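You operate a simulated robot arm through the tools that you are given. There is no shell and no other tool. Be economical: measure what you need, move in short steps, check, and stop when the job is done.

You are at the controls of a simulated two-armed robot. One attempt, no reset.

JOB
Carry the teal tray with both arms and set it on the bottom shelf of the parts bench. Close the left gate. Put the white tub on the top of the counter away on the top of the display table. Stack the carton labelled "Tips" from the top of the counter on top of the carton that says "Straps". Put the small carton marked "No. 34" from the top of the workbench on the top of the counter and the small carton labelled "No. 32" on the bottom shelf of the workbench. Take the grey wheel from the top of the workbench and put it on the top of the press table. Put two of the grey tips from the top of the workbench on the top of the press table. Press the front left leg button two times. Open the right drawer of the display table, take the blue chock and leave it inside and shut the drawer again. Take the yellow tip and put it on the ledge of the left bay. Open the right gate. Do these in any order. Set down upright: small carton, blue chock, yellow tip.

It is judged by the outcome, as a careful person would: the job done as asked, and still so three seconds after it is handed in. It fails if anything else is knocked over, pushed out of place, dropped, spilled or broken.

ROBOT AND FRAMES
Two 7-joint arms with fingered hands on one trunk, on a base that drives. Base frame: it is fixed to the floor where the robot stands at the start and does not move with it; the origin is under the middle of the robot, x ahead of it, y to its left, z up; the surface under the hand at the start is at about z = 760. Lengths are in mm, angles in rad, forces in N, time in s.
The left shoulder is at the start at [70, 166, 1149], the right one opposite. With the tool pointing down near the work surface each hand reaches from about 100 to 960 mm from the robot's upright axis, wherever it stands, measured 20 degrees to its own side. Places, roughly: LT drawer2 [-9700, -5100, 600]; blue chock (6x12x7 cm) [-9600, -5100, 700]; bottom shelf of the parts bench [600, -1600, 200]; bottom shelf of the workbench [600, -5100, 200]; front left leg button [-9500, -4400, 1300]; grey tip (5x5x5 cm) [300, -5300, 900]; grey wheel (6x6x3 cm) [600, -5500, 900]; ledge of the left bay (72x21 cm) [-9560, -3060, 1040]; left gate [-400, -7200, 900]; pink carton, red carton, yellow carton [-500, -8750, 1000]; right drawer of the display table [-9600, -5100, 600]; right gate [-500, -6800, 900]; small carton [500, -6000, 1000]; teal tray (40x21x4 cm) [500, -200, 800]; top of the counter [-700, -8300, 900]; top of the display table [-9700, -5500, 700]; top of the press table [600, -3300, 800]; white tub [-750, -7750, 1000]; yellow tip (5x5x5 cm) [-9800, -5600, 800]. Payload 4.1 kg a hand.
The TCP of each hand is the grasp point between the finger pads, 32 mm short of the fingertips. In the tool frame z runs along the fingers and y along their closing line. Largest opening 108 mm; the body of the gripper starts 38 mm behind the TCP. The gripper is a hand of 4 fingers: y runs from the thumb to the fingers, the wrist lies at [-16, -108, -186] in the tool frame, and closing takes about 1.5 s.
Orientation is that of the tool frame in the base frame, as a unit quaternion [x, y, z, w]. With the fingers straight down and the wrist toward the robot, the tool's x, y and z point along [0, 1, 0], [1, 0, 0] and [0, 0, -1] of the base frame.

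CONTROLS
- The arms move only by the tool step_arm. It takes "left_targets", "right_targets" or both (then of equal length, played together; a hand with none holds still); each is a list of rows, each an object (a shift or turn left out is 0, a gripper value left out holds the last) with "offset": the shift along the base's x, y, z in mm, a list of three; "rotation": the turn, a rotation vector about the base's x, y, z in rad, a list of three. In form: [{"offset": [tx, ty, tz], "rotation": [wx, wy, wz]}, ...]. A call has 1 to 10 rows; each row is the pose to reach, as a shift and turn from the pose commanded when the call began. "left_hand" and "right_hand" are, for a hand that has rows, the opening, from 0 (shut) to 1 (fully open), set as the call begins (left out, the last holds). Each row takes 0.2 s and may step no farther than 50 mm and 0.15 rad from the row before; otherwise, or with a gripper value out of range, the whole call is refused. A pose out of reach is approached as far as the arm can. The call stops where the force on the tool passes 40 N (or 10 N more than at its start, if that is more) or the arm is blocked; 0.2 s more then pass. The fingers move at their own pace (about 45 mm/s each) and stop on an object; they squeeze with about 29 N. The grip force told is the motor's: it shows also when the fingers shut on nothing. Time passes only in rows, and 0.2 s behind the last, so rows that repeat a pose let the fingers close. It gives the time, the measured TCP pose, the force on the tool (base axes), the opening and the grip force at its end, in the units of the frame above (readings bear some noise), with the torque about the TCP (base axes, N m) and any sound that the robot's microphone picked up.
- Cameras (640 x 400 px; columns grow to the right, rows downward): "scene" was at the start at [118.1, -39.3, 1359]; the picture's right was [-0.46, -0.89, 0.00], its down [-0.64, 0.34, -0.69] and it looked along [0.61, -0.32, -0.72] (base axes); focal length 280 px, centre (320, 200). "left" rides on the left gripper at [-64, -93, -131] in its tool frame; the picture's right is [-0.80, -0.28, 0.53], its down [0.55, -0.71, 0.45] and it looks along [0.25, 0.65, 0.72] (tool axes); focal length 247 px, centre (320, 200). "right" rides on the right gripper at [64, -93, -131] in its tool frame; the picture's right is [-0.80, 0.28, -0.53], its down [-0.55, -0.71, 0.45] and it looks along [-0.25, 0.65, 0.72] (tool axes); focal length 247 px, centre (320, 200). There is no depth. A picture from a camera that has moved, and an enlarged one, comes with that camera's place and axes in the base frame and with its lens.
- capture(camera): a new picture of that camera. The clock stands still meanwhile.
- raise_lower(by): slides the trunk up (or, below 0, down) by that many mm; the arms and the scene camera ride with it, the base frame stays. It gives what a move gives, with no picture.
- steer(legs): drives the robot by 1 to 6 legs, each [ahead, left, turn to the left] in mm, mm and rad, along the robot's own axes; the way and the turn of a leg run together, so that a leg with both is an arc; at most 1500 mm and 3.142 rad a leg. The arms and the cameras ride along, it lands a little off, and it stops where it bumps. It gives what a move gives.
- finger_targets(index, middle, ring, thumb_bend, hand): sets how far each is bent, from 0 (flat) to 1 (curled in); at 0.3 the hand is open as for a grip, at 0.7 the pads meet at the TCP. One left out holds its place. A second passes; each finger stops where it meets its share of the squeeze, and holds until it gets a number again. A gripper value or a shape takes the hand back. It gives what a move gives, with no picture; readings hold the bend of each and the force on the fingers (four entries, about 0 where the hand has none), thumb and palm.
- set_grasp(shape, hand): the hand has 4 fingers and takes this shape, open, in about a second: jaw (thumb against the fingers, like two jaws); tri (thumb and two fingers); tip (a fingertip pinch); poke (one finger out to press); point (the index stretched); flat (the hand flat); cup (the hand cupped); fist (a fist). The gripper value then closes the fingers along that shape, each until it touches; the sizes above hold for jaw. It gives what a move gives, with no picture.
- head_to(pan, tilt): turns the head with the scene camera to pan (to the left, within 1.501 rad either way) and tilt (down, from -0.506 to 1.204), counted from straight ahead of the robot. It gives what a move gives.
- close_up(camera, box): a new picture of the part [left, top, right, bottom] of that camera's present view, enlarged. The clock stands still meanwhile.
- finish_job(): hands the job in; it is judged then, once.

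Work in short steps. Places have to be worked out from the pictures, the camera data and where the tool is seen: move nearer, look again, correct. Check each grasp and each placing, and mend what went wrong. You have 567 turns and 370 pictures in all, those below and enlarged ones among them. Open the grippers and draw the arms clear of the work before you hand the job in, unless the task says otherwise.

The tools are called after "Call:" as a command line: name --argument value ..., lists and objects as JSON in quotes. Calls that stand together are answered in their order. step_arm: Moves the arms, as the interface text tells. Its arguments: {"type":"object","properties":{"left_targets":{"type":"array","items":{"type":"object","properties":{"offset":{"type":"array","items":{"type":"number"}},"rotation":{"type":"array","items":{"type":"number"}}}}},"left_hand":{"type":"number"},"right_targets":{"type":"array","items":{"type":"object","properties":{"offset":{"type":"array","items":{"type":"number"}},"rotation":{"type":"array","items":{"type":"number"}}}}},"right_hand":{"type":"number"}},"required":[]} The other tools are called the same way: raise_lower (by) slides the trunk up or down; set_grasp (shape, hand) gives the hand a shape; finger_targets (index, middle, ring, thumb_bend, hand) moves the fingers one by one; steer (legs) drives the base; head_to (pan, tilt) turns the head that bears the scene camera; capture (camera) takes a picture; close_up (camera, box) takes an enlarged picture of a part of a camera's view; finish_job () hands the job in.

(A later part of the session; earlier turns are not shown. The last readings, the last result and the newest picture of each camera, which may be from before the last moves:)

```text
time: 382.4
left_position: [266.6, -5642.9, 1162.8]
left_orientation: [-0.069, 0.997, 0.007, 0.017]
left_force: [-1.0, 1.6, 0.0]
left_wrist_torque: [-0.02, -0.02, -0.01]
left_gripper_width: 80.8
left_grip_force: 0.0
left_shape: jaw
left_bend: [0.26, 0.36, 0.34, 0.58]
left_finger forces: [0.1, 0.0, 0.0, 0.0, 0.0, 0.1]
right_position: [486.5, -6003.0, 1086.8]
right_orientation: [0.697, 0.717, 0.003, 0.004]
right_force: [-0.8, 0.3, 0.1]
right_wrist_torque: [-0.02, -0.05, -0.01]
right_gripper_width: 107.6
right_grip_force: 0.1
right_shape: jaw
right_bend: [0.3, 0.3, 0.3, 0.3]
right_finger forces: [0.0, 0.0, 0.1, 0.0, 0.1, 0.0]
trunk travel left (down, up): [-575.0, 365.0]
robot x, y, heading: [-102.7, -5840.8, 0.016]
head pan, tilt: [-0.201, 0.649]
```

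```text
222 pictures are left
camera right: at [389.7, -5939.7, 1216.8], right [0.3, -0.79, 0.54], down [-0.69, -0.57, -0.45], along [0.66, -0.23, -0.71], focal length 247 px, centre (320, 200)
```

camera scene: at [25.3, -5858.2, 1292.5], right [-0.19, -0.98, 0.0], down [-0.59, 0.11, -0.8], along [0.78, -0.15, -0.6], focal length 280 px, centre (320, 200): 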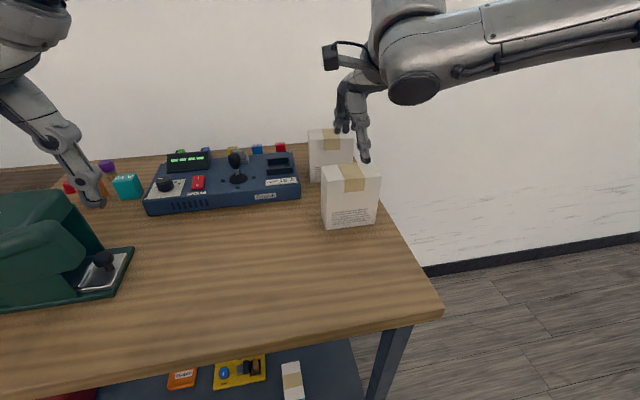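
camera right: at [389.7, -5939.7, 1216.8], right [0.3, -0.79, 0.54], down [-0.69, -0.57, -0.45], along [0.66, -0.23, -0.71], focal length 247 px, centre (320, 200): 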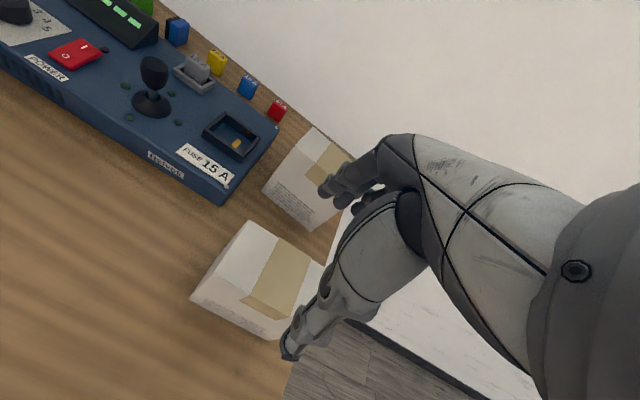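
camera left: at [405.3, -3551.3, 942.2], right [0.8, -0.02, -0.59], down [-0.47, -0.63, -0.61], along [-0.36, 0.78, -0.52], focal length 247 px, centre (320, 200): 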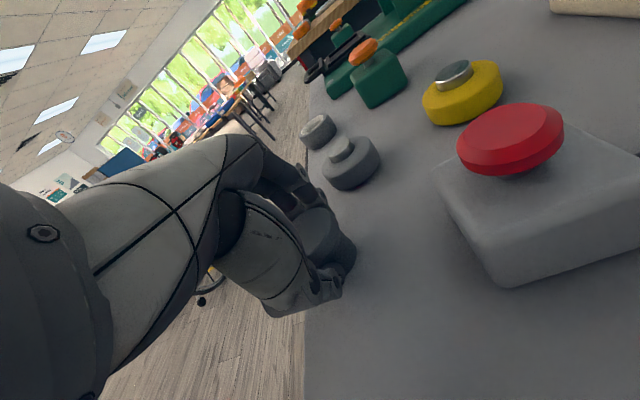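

I lower onto carton 34 (TCP ≈[484,-6010,974]) and close.

Call:
step_arm --right_targets '[{"offset": [-2, -7, -40]}, {"offset": [-2, -7, -75]}, {"offset": [-2, -7, -100]}, {"offset": [-2, -7, -112]}]'

Call:
capture --camera "scene"

```text
time: 383.4
left_position: [268.8, -5644.9, 1163.3]
left_orientation: [-0.07, 0.997, 0.007, 0.016]
left_force: [-0.2, 0.3, 0.6]
left_wrist_torque: [0.02, -0.01, -0.01]
left_gripper_width: 80.8
left_grip_force: 0.1
left_shape: jaw
left_bend: [0.26, 0.36, 0.34, 0.58]
left_finger forces: [0.1, 0.0, 0.1, 0.0, 0.0, 0.0]
right_position: [483.7, -6011.9, 973.3]
right_orientation: [0.697, 0.717, 0.003, 0.004]
right_force: [0.6, -0.4, -0.3]
right_wrist_torque: [0.03, -0.02, -0.02]
right_gripper_width: 107.7
right_grip_force: 0.0
right_shape: jaw
right_bend: [0.3, 0.3, 0.3, 0.3]
right_finger forces: [0.0, 0.0, 0.0, 0.1, 0.0, 0.0]
trunk travel left (down, up): [-575.0, 365.0]
robot x, y, heading: [-109.0, -5839.7, 0.011]
head pan, tilt: [-0.201, 0.649]
```

```text
221 pictures are left
camera scene: at [26.6, -5858.4, 1292.3], right [-0.19, -0.98, 0.0], down [-0.59, 0.11, -0.8], along [0.78, -0.15, -0.6], focal length 280 px, centre (320, 200)
```

scene: 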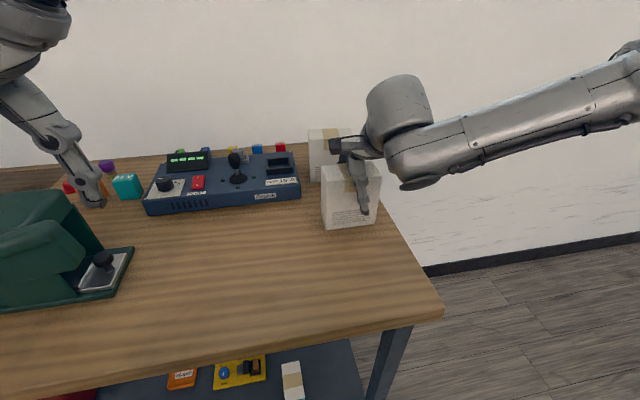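

Call:
step_arm --right_targets '[{"offset": [0, 0, 0]}, {"offset": [0, 0, 0]}, {"offset": [0, 0, 0]}, {"offset": [0, 0, 0]}, {"offset": [0, 0, 0]}, {"offset": [0, 0, 0]}, {"offset": [0, 0, 0]}]' --right_hand 0.0

Call:
step_arm --right_targets '[{"offset": [0, 0, 30]}, {"offset": [0, 0, 70]}, {"offset": [-10, 0, 110]}, {"offset": [-30, 0, 150]}]'

Call:
capture --camera "scene"

```text
time: 385.0
left_position: [269.1, -5643.5, 1161.8]
left_orientation: [-0.069, 0.997, 0.008, 0.017]
left_force: [0.3, 0.2, -0.1]
left_wrist_torque: [0.01, 0.05, -0.01]
left_gripper_width: 80.7
left_grip_force: 0.0
left_shape: jaw
left_bend: [0.26, 0.36, 0.34, 0.58]
left_finger forces: [0.0, 0.0, 0.0, 0.1, 0.0, 0.0]
right_position: [484.6, -6010.2, 974.2]
right_orientation: [0.697, 0.717, 0.002, 0.004]
right_force: [0.1, 0.6, 0.9]
right_wrist_torque: [-0.03, -0.01, -0.01]
right_gripper_width: 54.8
right_grip_force: 28.9
right_shape: jaw
right_bend: [0.74, 0.44, 0.42, 0.71]
right_finger forces: [14.4, 8.2, 3.6, 0.0, 26.4, 0.0]
trunk travel left (down, up): [-575.0, 365.0]
robot x, y, heading: [-104.7, -5841.4, 0.01]
head pan, tilt: [-0.201, 0.649]
```

```text
time: 386.0
left_position: [267.5, -5642.3, 1162.8]
left_orientation: [-0.07, 0.997, 0.006, 0.018]
left_force: [-0.6, 0.8, 0.7]
left_wrist_torque: [-0.01, -0.06, 0.0]
left_gripper_width: 80.6
left_grip_force: 0.0
left_shape: jaw
left_bend: [0.26, 0.36, 0.34, 0.58]
left_finger forces: [0.0, 0.0, 0.1, 0.1, 0.1, 0.0]
right_position: [453.2, -6010.1, 1123.3]
right_orientation: [0.697, 0.717, 0.002, 0.003]
right_force: [0.4, -0.5, -2.2]
right_wrist_torque: [-0.02, 0.0, 0.0]
right_gripper_width: 54.7
right_grip_force: 29.2
right_shape: jaw
right_bend: [0.74, 0.44, 0.42, 0.71]
right_finger forces: [14.5, 8.1, 3.8, 0.0, 26.2, 0.0]
trunk travel left (down, up): [-575.0, 365.0]
robot x, y, heading: [-106.7, -5840.4, 0.013]
head pan, tilt: [-0.201, 0.649]
```

```text
220 pictures are left
camera scene: at [24.5, -5857.6, 1292.5], right [-0.19, -0.98, 0.0], down [-0.59, 0.11, -0.8], along [0.78, -0.15, -0.6], focal length 280 px, centre (320, 200)
```

scene: 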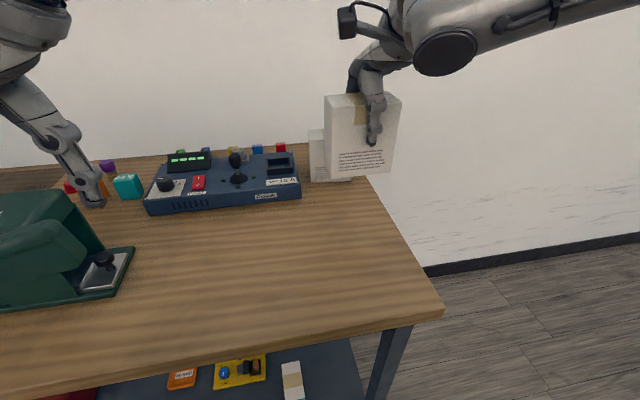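

Carton 34 is held. I drive through the gap between bench and rack into the open floor, keeping clear of both.

Call:
steer --legs '[[-20, 0, -0.012], [0, -610, 0], [330, 0, 0]]'

Call:
head_to --pan -1.4 --tilt 0.5

Call:
capture --camera "scene"

```text
time: 391.6
left_position: [582.4, -6255.2, 1161.6]
left_orientation: [-0.065, 0.998, 0.007, 0.016]
left_force: [1.3, -0.2, 1.4]
left_wrist_torque: [0.03, 0.01, 0.01]
left_gripper_width: 80.8
left_grip_force: 0.2
left_shape: jaw
left_bend: [0.26, 0.36, 0.34, 0.58]
left_finger forces: [0.0, 0.1, 0.1, 0.0, 0.1, 0.0]
right_position: [765.5, -6625.3, 1121.3]
right_orientation: [0.7, 0.714, 0.001, 0.003]
right_force: [-0.6, -0.3, -2.5]
right_wrist_torque: [-0.02, 0.02, -0.01]
right_gripper_width: 54.5
right_grip_force: 29.0
right_shape: jaw
right_bend: [0.74, 0.44, 0.42, 0.71]
right_finger forces: [14.5, 8.1, 3.7, 0.1, 26.2, 0.0]
trunk travel left (down, up): [-575.0, 365.0]
robot x, y, heading: [203.1, -6448.9, 0.0]
head pan, tilt: [-0.201, 0.649]
```

```text
time: 393.0
left_position: [581.6, -6254.9, 1162.7]
left_orientation: [-0.066, 0.998, 0.007, 0.017]
left_force: [0.3, -0.2, -0.3]
left_wrist_torque: [-0.01, 0.02, 0.01]
left_gripper_width: 80.5
left_grip_force: 0.1
left_shape: jaw
left_bend: [0.26, 0.36, 0.34, 0.58]
left_finger forces: [0.0, 0.1, 0.1, 0.1, 0.0, 0.0]
right_position: [765.6, -6625.2, 1122.6]
right_orientation: [0.701, 0.713, 0.002, 0.004]
right_force: [-0.1, -0.3, -2.0]
right_wrist_torque: [-0.01, -0.01, 0.0]
right_gripper_width: 54.4
right_grip_force: 28.5
right_shape: jaw
right_bend: [0.74, 0.44, 0.42, 0.71]
right_finger forces: [14.4, 8.1, 3.7, 0.1, 26.3, 0.0]
trunk travel left (down, up): [-575.0, 365.0]
robot x, y, heading: [204.8, -6447.9, 0.003]
head pan, tilt: [-1.4, 0.499]
```

```text
219 pictures are left
camera scene: at [268.9, -6540.2, 1305.6], right [-0.99, -0.17, 0.0], down [-0.08, 0.47, -0.88], along [0.15, -0.86, -0.48], focal length 280 px, centre (320, 200)
```

scene: 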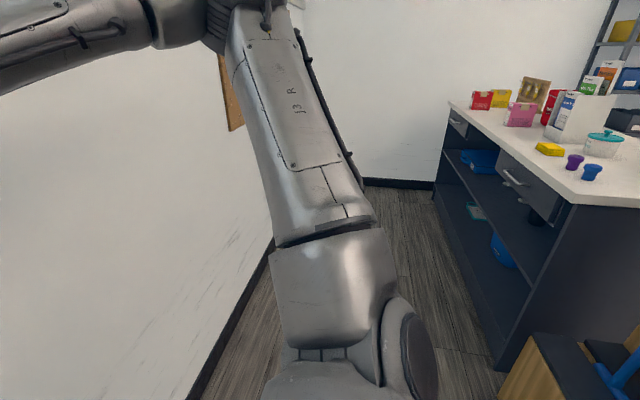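

The counter's working side faces +x; the wall is at x≈920. I turn to face -y here, then drive forward along the counter.

Call:
steer --legs '[[0, 0, -1.571], [1300, -60, 0]]'

Call:
head_to --pan -0.9 --tilt 0.5

Call:
capture --camera "scene"

```text
time: 403.4
left_position: [341.1, -8119.8, 1162.1]
left_orientation: [0.656, 0.754, -0.006, 0.016]
left_force: [-0.4, -0.6, 0.2]
left_wrist_torque: [0.04, 0.03, 0.0]
left_gripper_width: 80.5
left_grip_force: 0.1
left_shape: jaw
left_bend: [0.26, 0.36, 0.34, 0.58]
left_finger forces: [0.0, 0.1, 0.0, 0.0, 0.1, 0.1]
right_position: [-27.5, -8305.7, 1122.0]
right_orientation: [1.0, 0.013, -0.001, 0.003]
right_force: [-0.4, -0.6, -1.8]
right_wrist_torque: [0.0, 0.0, -0.01]
right_gripper_width: 54.4
right_grip_force: 28.6
right_shape: jaw
right_bend: [0.74, 0.45, 0.42, 0.71]
right_finger forces: [14.3, 8.0, 3.7, 0.0, 26.0, 0.0]
trunk travel left (down, up): [-575.0, 365.0]
robot x, y, heading: [142.9, -7741.6, -1.564]
head pan, tilt: [-1.4, 0.499]
```

```text
time: 404.3
left_position: [339.4, -8119.0, 1162.9]
left_orientation: [0.657, 0.754, -0.006, 0.017]
left_force: [-0.7, -0.3, 0.9]
left_wrist_torque: [-0.01, -0.01, 0.02]
left_gripper_width: 80.7
left_grip_force: 0.0
left_shape: jaw
left_bend: [0.26, 0.36, 0.34, 0.58]
left_finger forces: [0.0, 0.0, 0.1, 0.0, 0.0, 0.1]
right_position: [-27.2, -8306.1, 1122.3]
right_orientation: [1.0, 0.013, -0.001, 0.003]
right_force: [0.4, -0.1, -1.5]
right_wrist_torque: [0.0, -0.01, 0.0]
right_gripper_width: 54.2
right_grip_force: 29.0
right_shape: jaw
right_bend: [0.74, 0.45, 0.42, 0.71]
right_finger forces: [14.3, 8.0, 3.5, 0.0, 25.9, 0.0]
trunk travel left (down, up): [-575.0, 365.0]
robot x, y, heading: [144.2, -7747.8, -1.56]
head pan, tilt: [-0.901, 0.499]
```

```text
218 pictures are left
camera scene: at [70.3, -7854.4, 1305.6], right [-0.63, 0.78, 0.0], down [0.37, 0.3, -0.88], along [-0.68, -0.55, -0.48], focal length 280 px, centre (320, 200)
```

scene: 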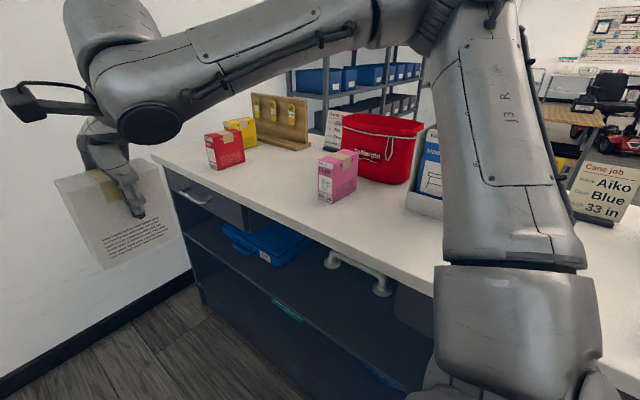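

Counter front edge is at x≈-380. I move away from it a little, then turn to face it.

Call:
steer --legs '[[300, 160, 0], [0, 0, -1.571]]'

Call:
head_to --pan 0 --tilt 0.55

Call:
capture --camera "scene"

```text
time: 410.4
left_position: [-67.8, -8245.0, 1162.1]
left_orientation: [0.997, 0.07, -0.016, 0.007]
left_force: [0.6, 0.7, -0.6]
left_wrist_torque: [0.02, 0.01, -0.03]
left_gripper_width: 80.7
left_grip_force: 0.0
left_shape: jaw
left_bend: [0.26, 0.36, 0.34, 0.58]
left_finger forces: [0.1, 0.0, 0.0, 0.0, 0.0, 0.0]
right_position: [-255.2, -7876.8, 1121.9]
right_orientation: [0.716, -0.698, -0.003, 0.002]
right_force: [-0.3, -0.7, -0.8]
right_wrist_torque: [0.0, 0.01, 0.03]
right_gripper_width: 54.0
right_grip_force: 28.9
right_shape: jaw
right_bend: [0.74, 0.45, 0.42, 0.71]
right_finger forces: [14.3, 7.9, 3.7, 0.0, 25.7, 0.0]
trunk travel left (down, up): [-575.0, 365.0]
robot x, y, heading: [306.3, -8048.9, -3.134]
head pan, tilt: [-0.901, 0.499]
```

```text
time: 411.6
left_position: [-67.6, -8244.7, 1162.5]
left_orientation: [0.997, 0.07, -0.016, 0.007]
left_force: [-0.2, 1.0, 0.0]
left_wrist_torque: [0.0, 0.0, 0.03]
left_gripper_width: 80.4
left_grip_force: 0.0
left_shape: jaw
left_bend: [0.26, 0.36, 0.34, 0.58]
left_finger forces: [0.0, 0.0, 0.0, 0.0, 0.0, 0.1]
right_position: [-254.6, -7877.4, 1122.1]
right_orientation: [0.716, -0.698, -0.003, 0.003]
right_force: [-0.2, -0.3, -2.1]
right_wrist_torque: [0.01, 0.03, -0.04]
right_gripper_width: 53.7
right_grip_force: 29.1
right_shape: jaw
right_bend: [0.74, 0.45, 0.42, 0.71]
right_finger forces: [14.2, 7.9, 3.6, 0.0, 25.7, 0.0]
trunk travel left (down, up): [-575.0, 365.0]
robot x, y, heading: [305.9, -8045.3, -3.131]
head pan, tilt: [0.0, 0.55]
```

```text
217 pictures are left
camera scene: at [162.4, -8051.0, 1301.0], right [-0.01, 1.0, 0.0], down [0.52, 0.0, -0.85], along [-0.85, -0.01, -0.52], focal length 280 px, centre (320, 200)
```

scene: 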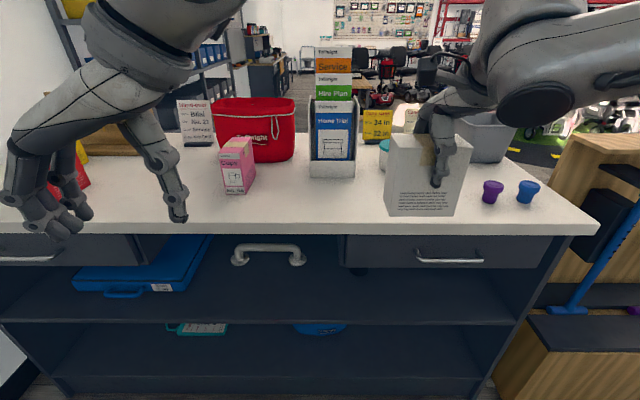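

I look under the held carton with the right camera and enlarge the counter view to read labels.

Call:
capture --camera "right"

Call:
close_up --camera "scene" --box '[20, 80, 400, 230]'

Call:
capture --camera "left"

```text
216 pictures are left
camera right: at [-160.7, -7938.0, 1252.5], right [-0.3, 0.79, 0.54], down [0.69, 0.57, -0.45], along [-0.66, 0.23, -0.71], focal length 247 px, centre (320, 200)
```

right: 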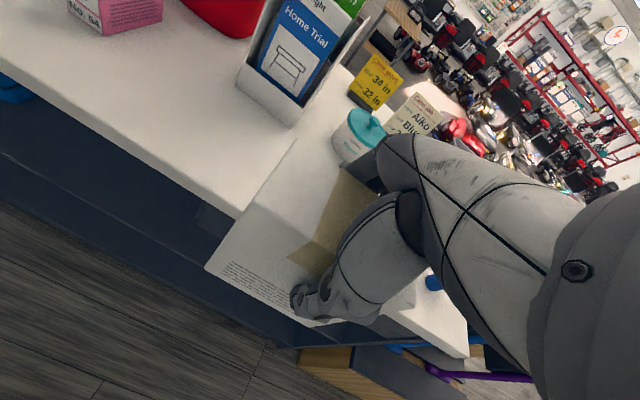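

```text
1.68 times, centred on (210, 155) of scene
camera zoom: at [162.4, -8051.0, 1301.0], right [-0.01, 1.0, 0.0], down [0.52, 0.0, -0.85], along [-0.85, -0.01, -0.52], focal length 472 px, centre (505, 276)
```

zoom: 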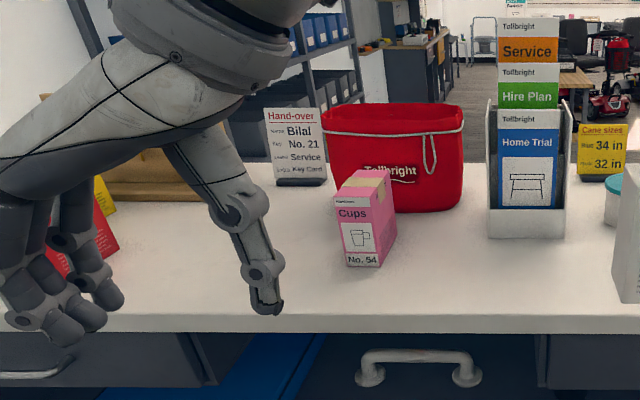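

```text
214 pictures are left
camera left: at [-140.5, -8158.3, 1294.3], right [-0.85, 0.16, -0.51], down [0.43, 0.77, -0.47], along [0.31, -0.62, -0.72], focal length 247 px, centre (320, 200)
```

left: 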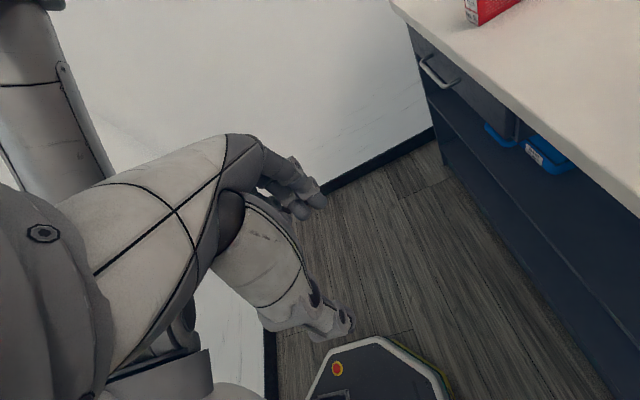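

Pink says "Cups", so Tips and Straps are the red and yellow ones. I place carton 34 at a free front spot ≈[-460,-8100].

Call:
steer --legs '[[205, 225, -0.01]]'

Call:
capture --camera "scene"

Call:
capture --camera "right"

```text
time: 413.6
left_position: [-271.7, -8466.4, 1161.5]
left_orientation: [0.998, 0.065, -0.016, 0.008]
left_force: [-0.1, -0.1, -0.2]
left_wrist_torque: [0.02, -0.02, -0.01]
left_gripper_width: 80.7
left_grip_force: 0.1
left_shape: jaw
left_bend: [0.26, 0.36, 0.34, 0.58]
left_finger forces: [0.1, 0.1, 0.0, 0.0, 0.0, 0.1]
right_position: [-456.1, -8097.0, 1121.5]
right_orientation: [0.713, -0.701, -0.003, 0.001]
right_force: [-0.3, -0.3, -2.2]
right_wrist_torque: [0.03, 0.0, -0.02]
right_gripper_width: 54.1
right_grip_force: 29.4
right_shape: jaw
right_bend: [0.74, 0.45, 0.42, 0.71]
right_finger forces: [14.3, 7.9, 3.6, 0.0, 25.9, 0.1]
trunk travel left (down, up): [-575.0, 365.0]
robot x, y, heading: [102.9, -8273.5, 3.142]
head pan, tilt: [0.0, 0.55]
```

```text
213 pictures are left
camera scene: at [-39.6, -8276.0, 1301.0], right [0.0, 1.0, 0.0], down [0.52, 0.0, -0.85], along [-0.85, 0.0, -0.52], focal length 280 px, centre (320, 200)
```

scene: 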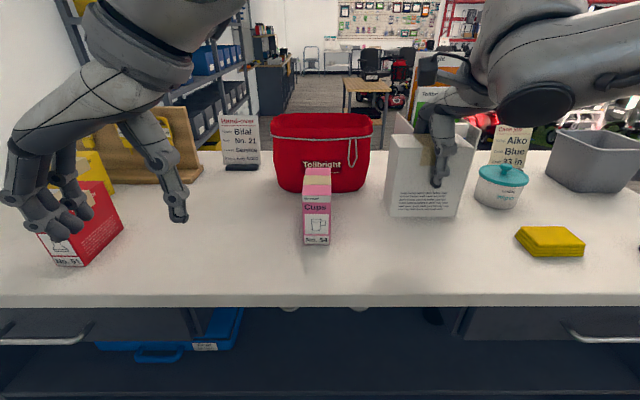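

```text
212 pictures are left
camera right: at [-361.5, -8159.4, 1252.5], right [-0.29, 0.79, 0.54], down [0.69, 0.56, -0.45], along [-0.66, 0.24, -0.71], focal length 247 px, centre (320, 200)
```

right: 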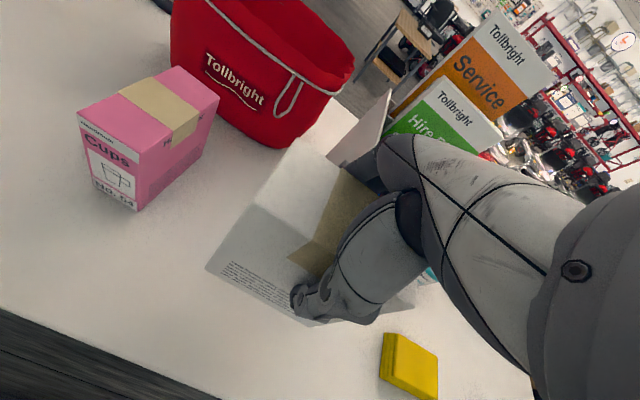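

Spot is clear. I lower slowly to contact.

Call:
step_arm --right_targets '[{"offset": [0, 0, -30]}, {"offset": [0, 0, -60]}, {"offset": [0, 0, -64]}, {"offset": [0, 0, -68]}, {"offset": [0, 0, -72]}, {"offset": [0, 0, -76]}, {"offset": [0, 0, -80]}, {"offset": [0, 0, -84]}, {"offset": [0, 0, -88]}, {"offset": [0, 0, -92]}]'

Call:
step_arm --right_targets '[{"offset": [0, 0, -4]}, {"offset": [0, 0, -8]}, {"offset": [0, 0, -12]}, {"offset": [0, 0, -16]}, {"offset": [0, 0, -20]}, {"offset": [0, 0, -24]}, {"offset": [0, 0, -28]}, {"offset": [0, 0, -32]}, {"offset": [0, 0, -36]}, {"offset": [0, 0, -40]}]'

```text
time: 415.8
left_position: [-271.9, -8466.9, 1163.2]
left_orientation: [0.998, 0.064, -0.015, 0.007]
left_force: [-0.6, 0.6, -0.7]
left_wrist_torque: [0.01, 0.02, 0.01]
left_gripper_width: 80.8
left_grip_force: 0.1
left_shape: jaw
left_bend: [0.26, 0.36, 0.34, 0.58]
left_finger forces: [0.1, 0.0, 0.0, 0.0, 0.0, 0.0]
right_position: [-454.3, -8097.3, 1029.6]
right_orientation: [0.713, -0.702, -0.003, 0.002]
right_force: [-0.6, -0.3, -2.8]
right_wrist_torque: [0.01, -0.01, 0.01]
right_gripper_width: 53.6
right_grip_force: 29.1
right_shape: jaw
right_bend: [0.74, 0.45, 0.42, 0.71]
right_finger forces: [14.3, 7.9, 3.7, 0.0, 25.8, 0.0]
trunk travel left (down, up): [-575.0, 365.0]
robot x, y, heading: [102.6, -8270.2, 3.141]
head pan, tilt: [0.0, 0.55]
```

```text
time: 417.4
left_position: [-269.5, -8467.1, 1163.6]
left_orientation: [0.998, 0.064, -0.018, 0.007]
left_force: [0.4, -0.4, -0.4]
left_wrist_torque: [0.04, -0.03, 0.02]
left_gripper_width: 80.5
left_grip_force: 0.0
left_shape: jaw
left_bend: [0.26, 0.36, 0.34, 0.58]
left_finger forces: [0.0, 0.1, 0.0, 0.0, 0.0, 0.0]
right_position: [-455.9, -8097.0, 1012.0]
right_orientation: [0.713, -0.701, -0.009, 0.01]
right_force: [5.6, 3.1, 21.8]
right_wrist_torque: [0.16, -0.46, 0.04]
right_gripper_width: 55.3
right_grip_force: 29.7
right_shape: jaw
right_bend: [0.74, 0.45, 0.43, 0.71]
right_finger forces: [14.4, 7.8, 3.8, 0.0, 32.0, 0.0]
trunk travel left (down, up): [-575.0, 365.0]
robot x, y, heading: [106.7, -8271.0, 3.141]
head pan, tilt: [0.0, 0.55]
stopped in row 7 (right hand): the force on the tool passed its limit at 43 N (the readings are from after the stop); the commanded pose is now the measured one
```

Counter is at z≈920. I release and lift.

Call:
step_arm --right_targets '[{"offset": [0, 0, 2]}, {"offset": [0, 0, 2]}, {"offset": [0, 0, 2]}, {"offset": [0, 0, 2]}, {"offset": [0, 0, 2]}, {"offset": [0, 0, 2]}, {"offset": [0, 0, 2]}]' --right_hand 1.0

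Call:
step_arm --right_targets '[{"offset": [0, 0, 30]}, {"offset": [0, 0, 70]}, {"offset": [0, 0, 115]}, {"offset": [20, 0, 150]}]'

Call:
capture --camera "scene"

```text
time: 419.0
left_position: [-271.7, -8467.3, 1163.3]
left_orientation: [0.998, 0.063, -0.016, 0.007]
left_force: [-0.9, 0.8, -0.5]
left_wrist_torque: [-0.01, 0.03, -0.03]
left_gripper_width: 80.7
left_grip_force: 0.0
left_shape: jaw
left_bend: [0.26, 0.36, 0.34, 0.58]
left_finger forces: [0.0, 0.0, 0.0, 0.0, 0.0, 0.0]
right_position: [-456.7, -8096.3, 1010.5]
right_orientation: [0.713, -0.701, -0.006, 0.007]
right_force: [-0.1, -0.5, 0.0]
right_wrist_torque: [0.02, -0.02, 0.02]
right_gripper_width: 107.7
right_grip_force: 0.0
right_shape: jaw
right_bend: [0.3, 0.3, 0.3, 0.3]
right_finger forces: [0.0, 0.0, 0.0, 0.0, 0.0, 0.1]
trunk travel left (down, up): [-575.0, 365.0]
robot x, y, heading: [103.1, -8273.2, 3.14]
head pan, tilt: [0.0, 0.55]
```

```text
time: 420.0
left_position: [-270.3, -8467.2, 1162.5]
left_orientation: [0.998, 0.063, -0.017, 0.006]
left_force: [0.4, -0.5, 0.1]
left_wrist_torque: [-0.01, 0.02, 0.01]
left_gripper_width: 80.5
left_grip_force: 0.1
left_shape: jaw
left_bend: [0.26, 0.36, 0.34, 0.58]
left_finger forces: [0.0, 0.0, 0.0, 0.1, 0.0, 0.1]
right_position: [-434.1, -8097.9, 1161.2]
right_orientation: [0.713, -0.701, -0.006, 0.007]
right_force: [0.2, -1.3, 0.6]
right_wrist_torque: [0.0, -0.01, 0.05]
right_gripper_width: 107.9
right_grip_force: 0.1
right_shape: jaw
right_bend: [0.3, 0.3, 0.3, 0.3]
right_finger forces: [0.0, 0.1, 0.0, 0.0, 0.1, 0.0]
trunk travel left (down, up): [-575.0, 365.0]
robot x, y, heading: [105.7, -8275.8, 3.141]
head pan, tilt: [0.0, 0.55]
```

```text
211 pictures are left
camera scene: at [-36.8, -8276.4, 1301.3], right [0.0, 1.0, 0.0], down [0.52, 0.0, -0.85], along [-0.85, 0.0, -0.52], focal length 280 px, centre (320, 200)
```

scene: 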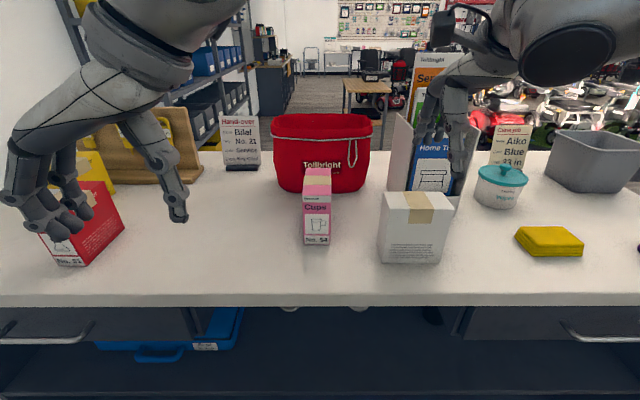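

Carton 34 stands on the counter. Now I slide left to read the red and yellow cartons.

Call:
steer --legs '[[-60, 330, 0]]'

Call:
step_arm --left_targets '[{"offset": [0, -30, 30]}, {"offset": [0, -70, 60]}, {"offset": [20, -110, 80]}]'

Call:
capture --camera "scene"

```text
time: 422.2
left_position: [-212.1, -8795.8, 1162.5]
left_orientation: [0.998, 0.063, -0.016, 0.008]
left_force: [0.7, -0.6, -0.6]
left_wrist_torque: [0.03, -0.01, 0.02]
left_gripper_width: 80.8
left_grip_force: 0.2
left_shape: jaw
left_bend: [0.26, 0.36, 0.34, 0.58]
left_finger forces: [0.0, 0.0, 0.1, 0.1, 0.0, 0.0]
right_position: [-377.6, -8425.8, 1160.5]
right_orientation: [0.713, -0.701, -0.007, 0.007]
right_force: [1.1, -0.1, 0.2]
right_wrist_torque: [-0.01, -0.01, 0.01]
right_gripper_width: 107.9
right_grip_force: 0.1
right_shape: jaw
right_bend: [0.3, 0.3, 0.3, 0.3]
right_finger forces: [0.0, 0.1, 0.1, 0.1, 0.0, 0.0]
trunk travel left (down, up): [-575.0, 365.0]
robot x, y, heading: [163.8, -8605.2, 3.138]
head pan, tilt: [0.0, 0.55]
```

```text
time: 423.0
left_position: [-206.1, -8899.4, 1230.9]
left_orientation: [0.998, 0.064, -0.016, 0.006]
left_force: [0.4, 0.0, 0.3]
left_wrist_torque: [0.06, -0.03, 0.01]
left_gripper_width: 81.0
left_grip_force: 0.0
left_shape: jaw
left_bend: [0.26, 0.36, 0.34, 0.58]
left_finger forces: [0.0, 0.1, 0.1, 0.0, 0.1, 0.1]
left hand out of reach, approached as far as the arm can: row 3
right_position: [-377.8, -8427.7, 1160.6]
right_orientation: [0.713, -0.701, -0.007, 0.007]
right_force: [0.1, 0.3, -0.6]
right_wrist_torque: [0.0, 0.02, -0.01]
right_gripper_width: 107.6
right_grip_force: 0.1
right_shape: jaw
right_bend: [0.3, 0.3, 0.3, 0.3]
right_finger forces: [0.0, 0.1, 0.0, 0.0, 0.1, 0.1]
trunk travel left (down, up): [-575.0, 365.0]
robot x, y, heading: [161.5, -8601.7, 3.137]
head pan, tilt: [0.0, 0.55]
```

```text
210 pictures are left
camera scene: at [20.1, -8606.7, 1301.0], right [0.0, 1.0, 0.0], down [0.52, 0.0, -0.85], along [-0.85, 0.0, -0.52], focal length 280 px, centre (320, 200)
```

scene: 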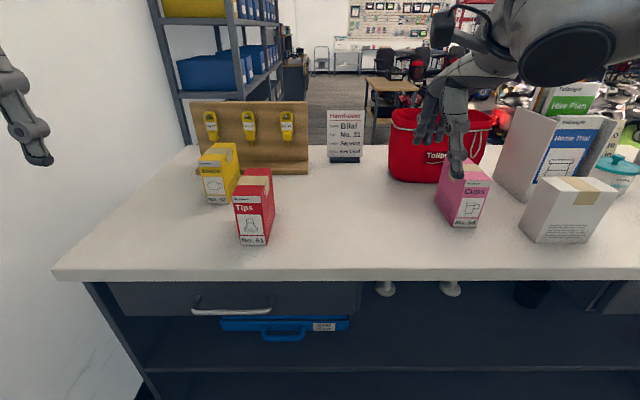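

Call:
close_up --camera "scene" --box '[180, 125, 310, 255]'

```text
3.08 times, centred on (245, 190) of scene
camera zoom: at [20.1, -8606.7, 1301.0], right [0.0, 1.0, 0.0], down [0.52, 0.0, -0.85], along [-0.85, 0.0, -0.52], focal length 863 px, centre (551, 231)
```

zoom: 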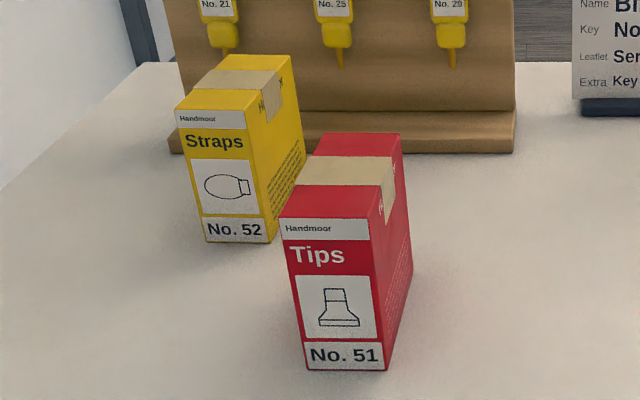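

Red is "Tips" (centre ≈[-485,-8742]), yellow is "Straps" (centre ≈[-648,-8865]), both ~50 wide, tops at z≈1035. I drive in and bring the left hand above the red one.

Call:
step_arm --right_targets '[{"offset": [40, 0, 10]}, {"offset": [80, 0, 20]}, {"offset": [120, 0, 30]}]' --left_targets '[{"offset": [0, 30, 0], "rotation": [0.004, -0.01, -0.04]}, {"offset": [0, 60, 0], "rotation": [0.008, -0.02, -0.08]}, {"offset": [0, 90, 0], "rotation": [0.012, -0.032, -0.128]}]' --left_hand 1.0

Call:
steer --legs '[[140, 0, 0.004]]'

Call:
step_arm --left_targets '[{"offset": [-35, 17, -25]}, {"offset": [-70, 34, -50]}, {"offset": [-105, 51, -75]}, {"offset": [-139, 67, -100]}]'

Call:
capture --camera "scene"

Call:
capture --camera "left"

```text
time: 423.8
left_position: [-201.8, -8806.5, 1229.4]
left_orientation: [1.0, -0.001, -0.001, 0.002]
left_force: [-0.6, 1.9, 0.3]
left_wrist_torque: [-0.03, -0.02, 0.01]
left_gripper_width: 107.6
left_grip_force: 0.1
left_shape: jaw
left_bend: [0.3, 0.3, 0.3, 0.3]
left_finger forces: [0.0, 0.0, 0.0, 0.0, 0.0, 0.0]
right_position: [-256.7, -8425.1, 1188.9]
right_orientation: [0.713, -0.701, -0.005, 0.007]
right_force: [0.6, 0.0, 0.1]
right_wrist_torque: [0.0, 0.01, -0.02]
right_gripper_width: 107.7
right_grip_force: 0.0
right_shape: jaw
right_bend: [0.3, 0.3, 0.3, 0.3]
right_finger forces: [0.1, 0.0, 0.0, 0.0, 0.0, 0.0]
trunk travel left (down, up): [-575.0, 365.0]
robot x, y, heading: [164.8, -8605.2, 3.141]
head pan, tilt: [0.0, 0.55]
```

```text
time: 425.1
left_position: [-343.6, -8808.1, 1229.8]
left_orientation: [1.0, 0.0, -0.001, 0.001]
left_force: [-0.1, 0.9, 0.0]
left_wrist_torque: [-0.01, -0.01, 0.01]
left_gripper_width: 107.6
left_grip_force: 0.1
left_shape: jaw
left_bend: [0.3, 0.3, 0.3, 0.3]
left_finger forces: [0.1, 0.0, 0.0, 0.1, 0.0, 0.0]
right_position: [-397.9, -8426.5, 1190.5]
right_orientation: [0.714, -0.7, -0.006, 0.007]
right_force: [-1.0, -0.3, 0.5]
right_wrist_torque: [0.01, 0.0, 0.01]
right_gripper_width: 107.9
right_grip_force: 0.1
right_shape: jaw
right_bend: [0.3, 0.3, 0.3, 0.3]
right_finger forces: [0.0, 0.0, 0.1, 0.0, 0.0, 0.0]
trunk travel left (down, up): [-575.0, 365.0]
robot x, y, heading: [23.7, -8603.1, -3.135]
head pan, tilt: [0.0, 0.55]
```

```text
time: 426.1
left_position: [-484.9, -8740.9, 1127.7]
left_orientation: [1.0, 0.002, 0.0, 0.0]
left_force: [-0.1, 0.6, -0.6]
left_wrist_torque: [0.02, -0.06, 0.02]
left_gripper_width: 107.5
left_grip_force: 0.0
left_shape: jaw
left_bend: [0.3, 0.3, 0.3, 0.3]
left_finger forces: [0.0, 0.0, 0.0, 0.1, 0.1, 0.0]
right_position: [-400.6, -8427.0, 1188.5]
right_orientation: [0.714, -0.7, -0.005, 0.006]
right_force: [-0.6, 0.6, 0.4]
right_wrist_torque: [0.01, 0.0, 0.02]
right_gripper_width: 107.6
right_grip_force: 0.1
right_shape: jaw
right_bend: [0.3, 0.3, 0.3, 0.3]
right_finger forces: [0.0, 0.0, 0.0, 0.1, 0.0, 0.1]
trunk travel left (down, up): [-575.0, 365.0]
robot x, y, heading: [22.4, -8606.3, -3.138]
head pan, tilt: [0.0, 0.55]
```

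```text
208 pictures are left
camera scene: at [-122.8, -8605.0, 1300.7], right [0.0, 1.0, 0.0], down [0.52, 0.0, -0.85], along [-0.85, 0.0, -0.52], focal length 280 px, centre (320, 200)
```

scene: 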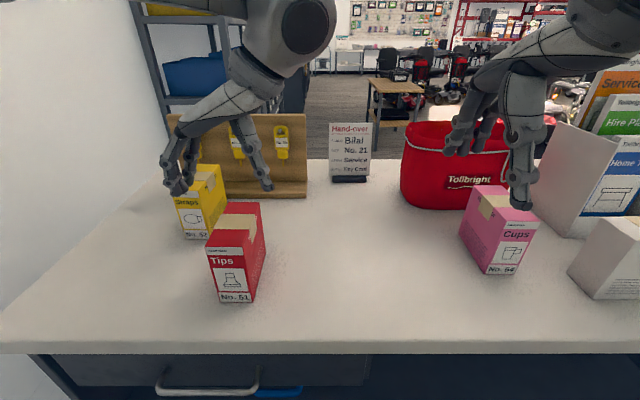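

```text
207 pictures are left
camera left: at [-550.4, -8647.2, 1257.8], right [-0.8, 0.28, -0.53], down [0.55, 0.71, -0.45], along [0.25, -0.65, -0.72], focal length 247 px, centre (320, 200)
```

left: 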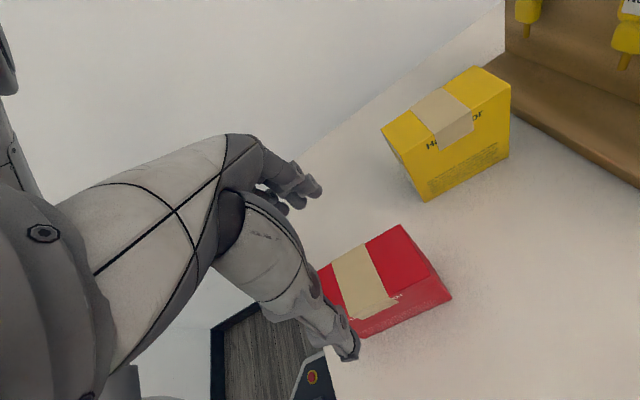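

Both positions confirmed. I lower onto the red carton and close.

Call:
step_arm --left_targets '[{"offset": [0, 2, -40]}, {"offset": [0, 3, -80]}, {"offset": [0, 3, -110]}, {"offset": [0, 3, -120]}]'

Call:
step_arm --left_targets '[{"offset": [0, 0, 0]}, {"offset": [0, 0, 0]}, {"offset": [0, 0, 0]}, {"offset": [0, 0, 0]}, {"offset": [0, 0, 0]}, {"offset": [0, 0, 0]}, {"offset": [0, 0, 0]}]' --left_hand 0.0

Call:
capture --camera "scene"

```text
time: 427.1
left_position: [-484.1, -8738.3, 1008.1]
left_orientation: [1.0, 0.001, 0.001, 0.001]
left_force: [-0.9, -0.1, 0.5]
left_wrist_torque: [-0.02, 0.0, -0.03]
left_gripper_width: 107.6
left_grip_force: 0.0
left_shape: jaw
left_bend: [0.3, 0.3, 0.3, 0.3]
left_finger forces: [0.0, 0.0, 0.1, 0.0, 0.0, 0.0]
right_position: [-399.4, -8427.8, 1190.3]
right_orientation: [0.713, -0.701, -0.007, 0.006]
right_force: [-0.7, 0.2, 0.3]
right_wrist_torque: [-0.03, -0.03, -0.01]
right_gripper_width: 107.9
right_grip_force: 0.1
right_shape: jaw
right_bend: [0.3, 0.3, 0.3, 0.3]
right_finger forces: [0.0, 0.0, 0.0, 0.0, 0.0, 0.0]
trunk travel left (down, up): [-575.0, 365.0]
robot x, y, heading: [20.5, -8607.4, -3.142]
head pan, tilt: [0.0, 0.55]
```

```text
time: 428.7
left_position: [-482.7, -8737.9, 1008.9]
left_orientation: [1.0, 0.001, 0.0, 0.001]
left_force: [1.3, 0.2, 0.3]
left_wrist_torque: [0.02, 0.01, 0.05]
left_gripper_width: 49.5
left_grip_force: 29.1
left_shape: jaw
left_bend: [0.74, 0.47, 0.45, 0.71]
left_finger forces: [14.6, 8.0, 3.6, 0.0, 26.3, 0.0]
right_position: [-398.4, -8427.0, 1189.6]
right_orientation: [0.714, -0.7, -0.007, 0.007]
right_force: [0.2, -0.6, 0.0]
right_wrist_torque: [0.0, 0.0, -0.02]
right_gripper_width: 107.9
right_grip_force: 0.2
right_shape: jaw
right_bend: [0.3, 0.3, 0.3, 0.3]
right_finger forces: [0.1, 0.0, 0.1, 0.0, 0.0, 0.0]
trunk travel left (down, up): [-575.0, 365.0]
robot x, y, heading: [22.0, -8603.2, -3.138]
head pan, tilt: [0.0, 0.55]
```

```text
206 pictures are left
camera scene: at [-120.4, -8605.6, 1301.0], right [0.0, 1.0, 0.0], down [0.52, 0.0, -0.85], along [-0.85, 0.0, -0.52], focal length 280 px, centre (320, 200)
```

scene: 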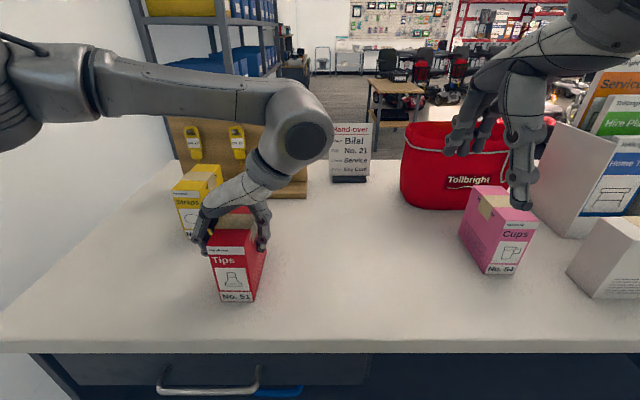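

Gripped. I lift it and move above the yellow carton.

Call:
step_arm --left_targets '[{"offset": [0, 0, 45]}, {"offset": [0, 0, 90]}, {"offset": [0, 0, 140]}, {"offset": [-35, -25, 145]}, {"offset": [-70, -50, 145]}, {"offset": [-105, -75, 145]}, {"offset": [-140, -100, 145]}, {"offset": [-163, -121, 145]}]'

Call:
capture --camera "scene"

Call:
capture --camera "left"

```text
time: 430.5
left_position: [-646.3, -8859.7, 1153.9]
left_orientation: [1.0, 0.001, 0.0, 0.0]
left_force: [0.1, 1.0, -1.9]
left_wrist_torque: [0.01, 0.02, 0.01]
left_gripper_width: 49.3
left_grip_force: 29.2
left_shape: jaw
left_bend: [0.74, 0.47, 0.45, 0.71]
left_finger forces: [14.5, 8.1, 3.7, 0.0, 26.3, 0.0]
right_position: [-398.1, -8427.8, 1189.2]
right_orientation: [0.714, -0.7, -0.007, 0.008]
right_force: [0.0, -0.3, 0.3]
right_wrist_torque: [-0.03, 0.0, 0.01]
right_gripper_width: 107.7
right_grip_force: 0.0
right_shape: jaw
right_bend: [0.3, 0.3, 0.3, 0.3]
right_finger forces: [0.0, 0.1, 0.0, 0.0, 0.0, 0.0]
trunk travel left (down, up): [-575.0, 365.0]
robot x, y, heading: [21.7, -8603.8, -3.142]
head pan, tilt: [0.0, 0.55]
```

```text
205 pictures are left
camera scene: at [-120.8, -8606.2, 1301.0], right [0.0, 1.0, 0.0], down [0.52, 0.0, -0.85], along [-0.85, 0.0, -0.52], focal length 280 px, centre (320, 200)
```

scene: 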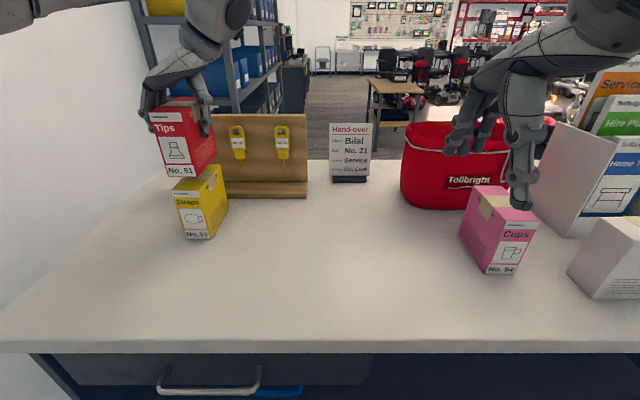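

```text
204 pictures are left
camera left: at [-711.5, -8766.4, 1284.5], right [-0.8, 0.28, -0.53], down [0.55, 0.71, -0.45], along [0.25, -0.65, -0.72], focal length 247 px, centre (320, 200)
```

left: 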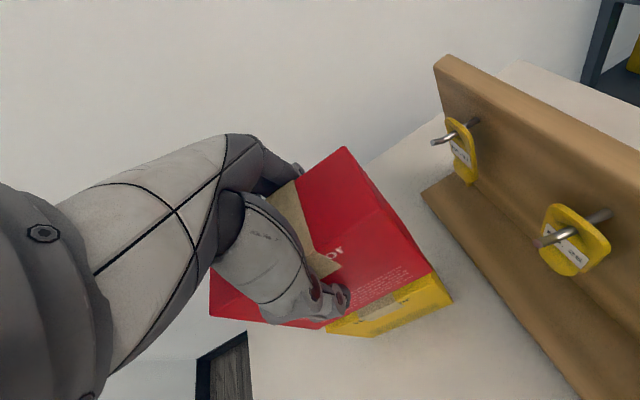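

Call:
close_up --camera "scene" --box '[130, 90, 250, 250]'

```text
2.50 times, centred on (190, 170) of scene
camera zoom: at [-120.8, -8606.2, 1301.0], right [0.0, 1.0, 0.0], down [0.52, 0.0, -0.85], along [-0.85, 0.0, -0.52], focal length 701 px, centre (645, 275)
```

zoom: 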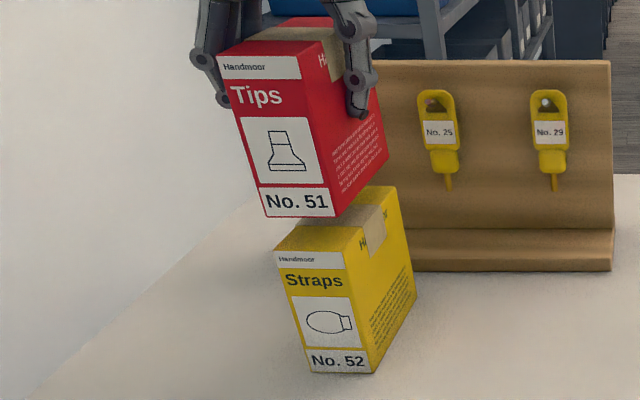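

Alignment is within a few mm; shift 6 mm forward and lower to contact.

Call:
step_arm --left_targets '[{"offset": [6, 1, -10]}, {"offset": [6, 1, -20]}, {"offset": [6, 1, -24]}, {"offset": [6, 1, -27]}, {"offset": [6, 1, -30]}, {"offset": [6, 1, -33]}, {"offset": [6, 1, -36]}, {"offset": [6, 1, -39]}]'

Call:
close_up --camera "scene" --box '[130, 90, 250, 250]'

```text
time: 432.0
left_position: [-639.4, -8858.9, 1127.0]
left_orientation: [1.0, 0.001, -0.007, 0.0]
left_force: [-0.6, 0.5, 22.2]
left_wrist_torque: [0.03, -0.02, 0.01]
left_gripper_width: 51.2
left_grip_force: 29.2
left_shape: jaw
left_bend: [0.74, 0.47, 0.44, 0.72]
left_finger forces: [16.9, 9.3, 3.8, 0.0, 30.9, 0.0]
right_position: [-395.6, -8426.2, 1190.2]
right_orientation: [0.713, -0.701, -0.007, 0.007]
right_force: [-0.7, -0.1, -0.3]
right_wrist_torque: [0.01, 0.02, 0.01]
right_gripper_width: 107.9
right_grip_force: 0.0
right_shape: jaw
right_bend: [0.3, 0.3, 0.3, 0.3]
right_finger forces: [0.0, 0.0, 0.1, 0.1, 0.0, 0.0]
trunk travel left (down, up): [-575.0, 365.0]
robot x, y, heading: [20.9, -8604.1, -3.139]
head pan, tilt: [0.0, 0.55]
stopped in row 7 (left hand): the force on the tool passed its limit at 43 N (the readings are from after the stop); the commanded pose is now the measured one
```

```text
2.50 times, centred on (190, 170) of scene
camera zoom: at [-118.3, -8604.9, 1301.3], right [0.0, 1.0, 0.0], down [0.52, 0.0, -0.85], along [-0.85, 0.0, -0.52], focal length 701 px, centre (645, 275)
```

zoom: 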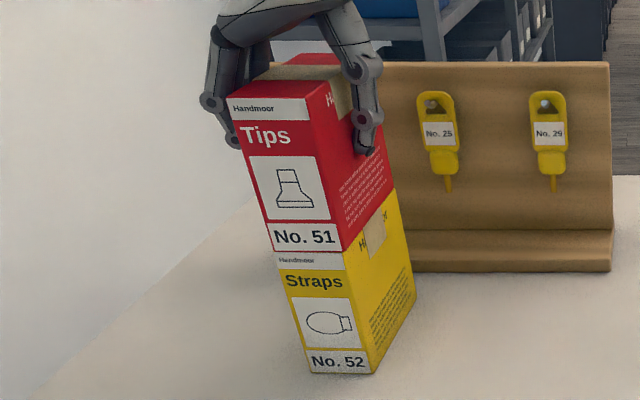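

Stacked neatly. I open and lift away.

Call:
step_arm --left_targets '[{"offset": [0, 0, 2]}, {"offset": [0, 0, 2]}, {"offset": [0, 0, 2]}, {"offset": [0, 0, 2]}, {"offset": [0, 0, 2]}, {"offset": [0, 0, 2]}, {"offset": [0, 0, 2]}]' --left_hand 1.0

Call:
step_arm --left_targets '[{"offset": [0, 0, 30]}, {"offset": [0, 0, 70]}, {"offset": [0, 0, 110]}, {"offset": [20, 0, 150]}, {"offset": [60, 20, 160]}, {"offset": [100, 40, 160]}, {"offset": [140, 60, 160]}]'

Call:
capture --camera "scene"

```text
time: 433.6
left_position: [-640.9, -8859.7, 1125.9]
left_orientation: [1.0, 0.002, -0.004, 0.0]
left_force: [0.2, -0.4, 0.4]
left_wrist_torque: [0.02, -0.01, -0.02]
left_gripper_width: 107.6
left_grip_force: 0.0
left_shape: jaw
left_bend: [0.3, 0.3, 0.3, 0.3]
left_finger forces: [0.0, 0.0, 0.0, 0.1, 0.0, 0.0]
right_position: [-398.5, -8427.7, 1189.7]
right_orientation: [0.714, -0.7, -0.006, 0.006]
right_force: [0.6, 0.6, -0.9]
right_wrist_torque: [0.02, -0.02, 0.0]
right_gripper_width: 107.8
right_grip_force: 0.0
right_shape: jaw
right_bend: [0.3, 0.3, 0.3, 0.3]
right_finger forces: [0.0, 0.1, 0.0, 0.1, 0.0, 0.1]
trunk travel left (down, up): [-575.0, 365.0]
robot x, y, heading: [22.7, -8604.3, -3.14]
head pan, tilt: [0.0, 0.55]
```

```text
time: 435.2
left_position: [-497.3, -8799.5, 1286.9]
left_orientation: [1.0, 0.002, -0.005, 0.0]
left_force: [1.8, -0.2, -0.1]
left_wrist_torque: [0.0, -0.03, 0.01]
left_gripper_width: 107.6
left_grip_force: 0.1
left_shape: jaw
left_bend: [0.3, 0.3, 0.3, 0.3]
left_finger forces: [0.0, 0.1, 0.1, 0.0, 0.0, 0.1]
right_position: [-394.5, -8426.2, 1189.8]
right_orientation: [0.714, -0.7, -0.007, 0.007]
right_force: [-0.3, 0.5, 0.4]
right_wrist_torque: [0.01, 0.03, -0.02]
right_gripper_width: 107.8
right_grip_force: 0.1
right_shape: jaw
right_bend: [0.3, 0.3, 0.3, 0.3]
right_finger forces: [0.1, 0.0, 0.1, 0.1, 0.0, 0.0]
trunk travel left (down, up): [-575.0, 365.0]
robot x, y, heading: [23.6, -8605.1, -3.142]
head pan, tilt: [0.0, 0.55]
```

```text
201 pictures are left
camera scene: at [-118.2, -8604.9, 1301.3], right [0.0, 1.0, 0.0], down [0.52, 0.0, -0.85], along [-0.85, 0.0, -0.52], focal length 280 px, centre (320, 200)
```

scene: 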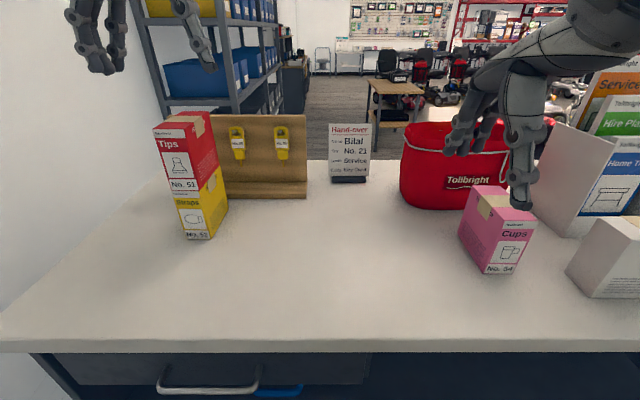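

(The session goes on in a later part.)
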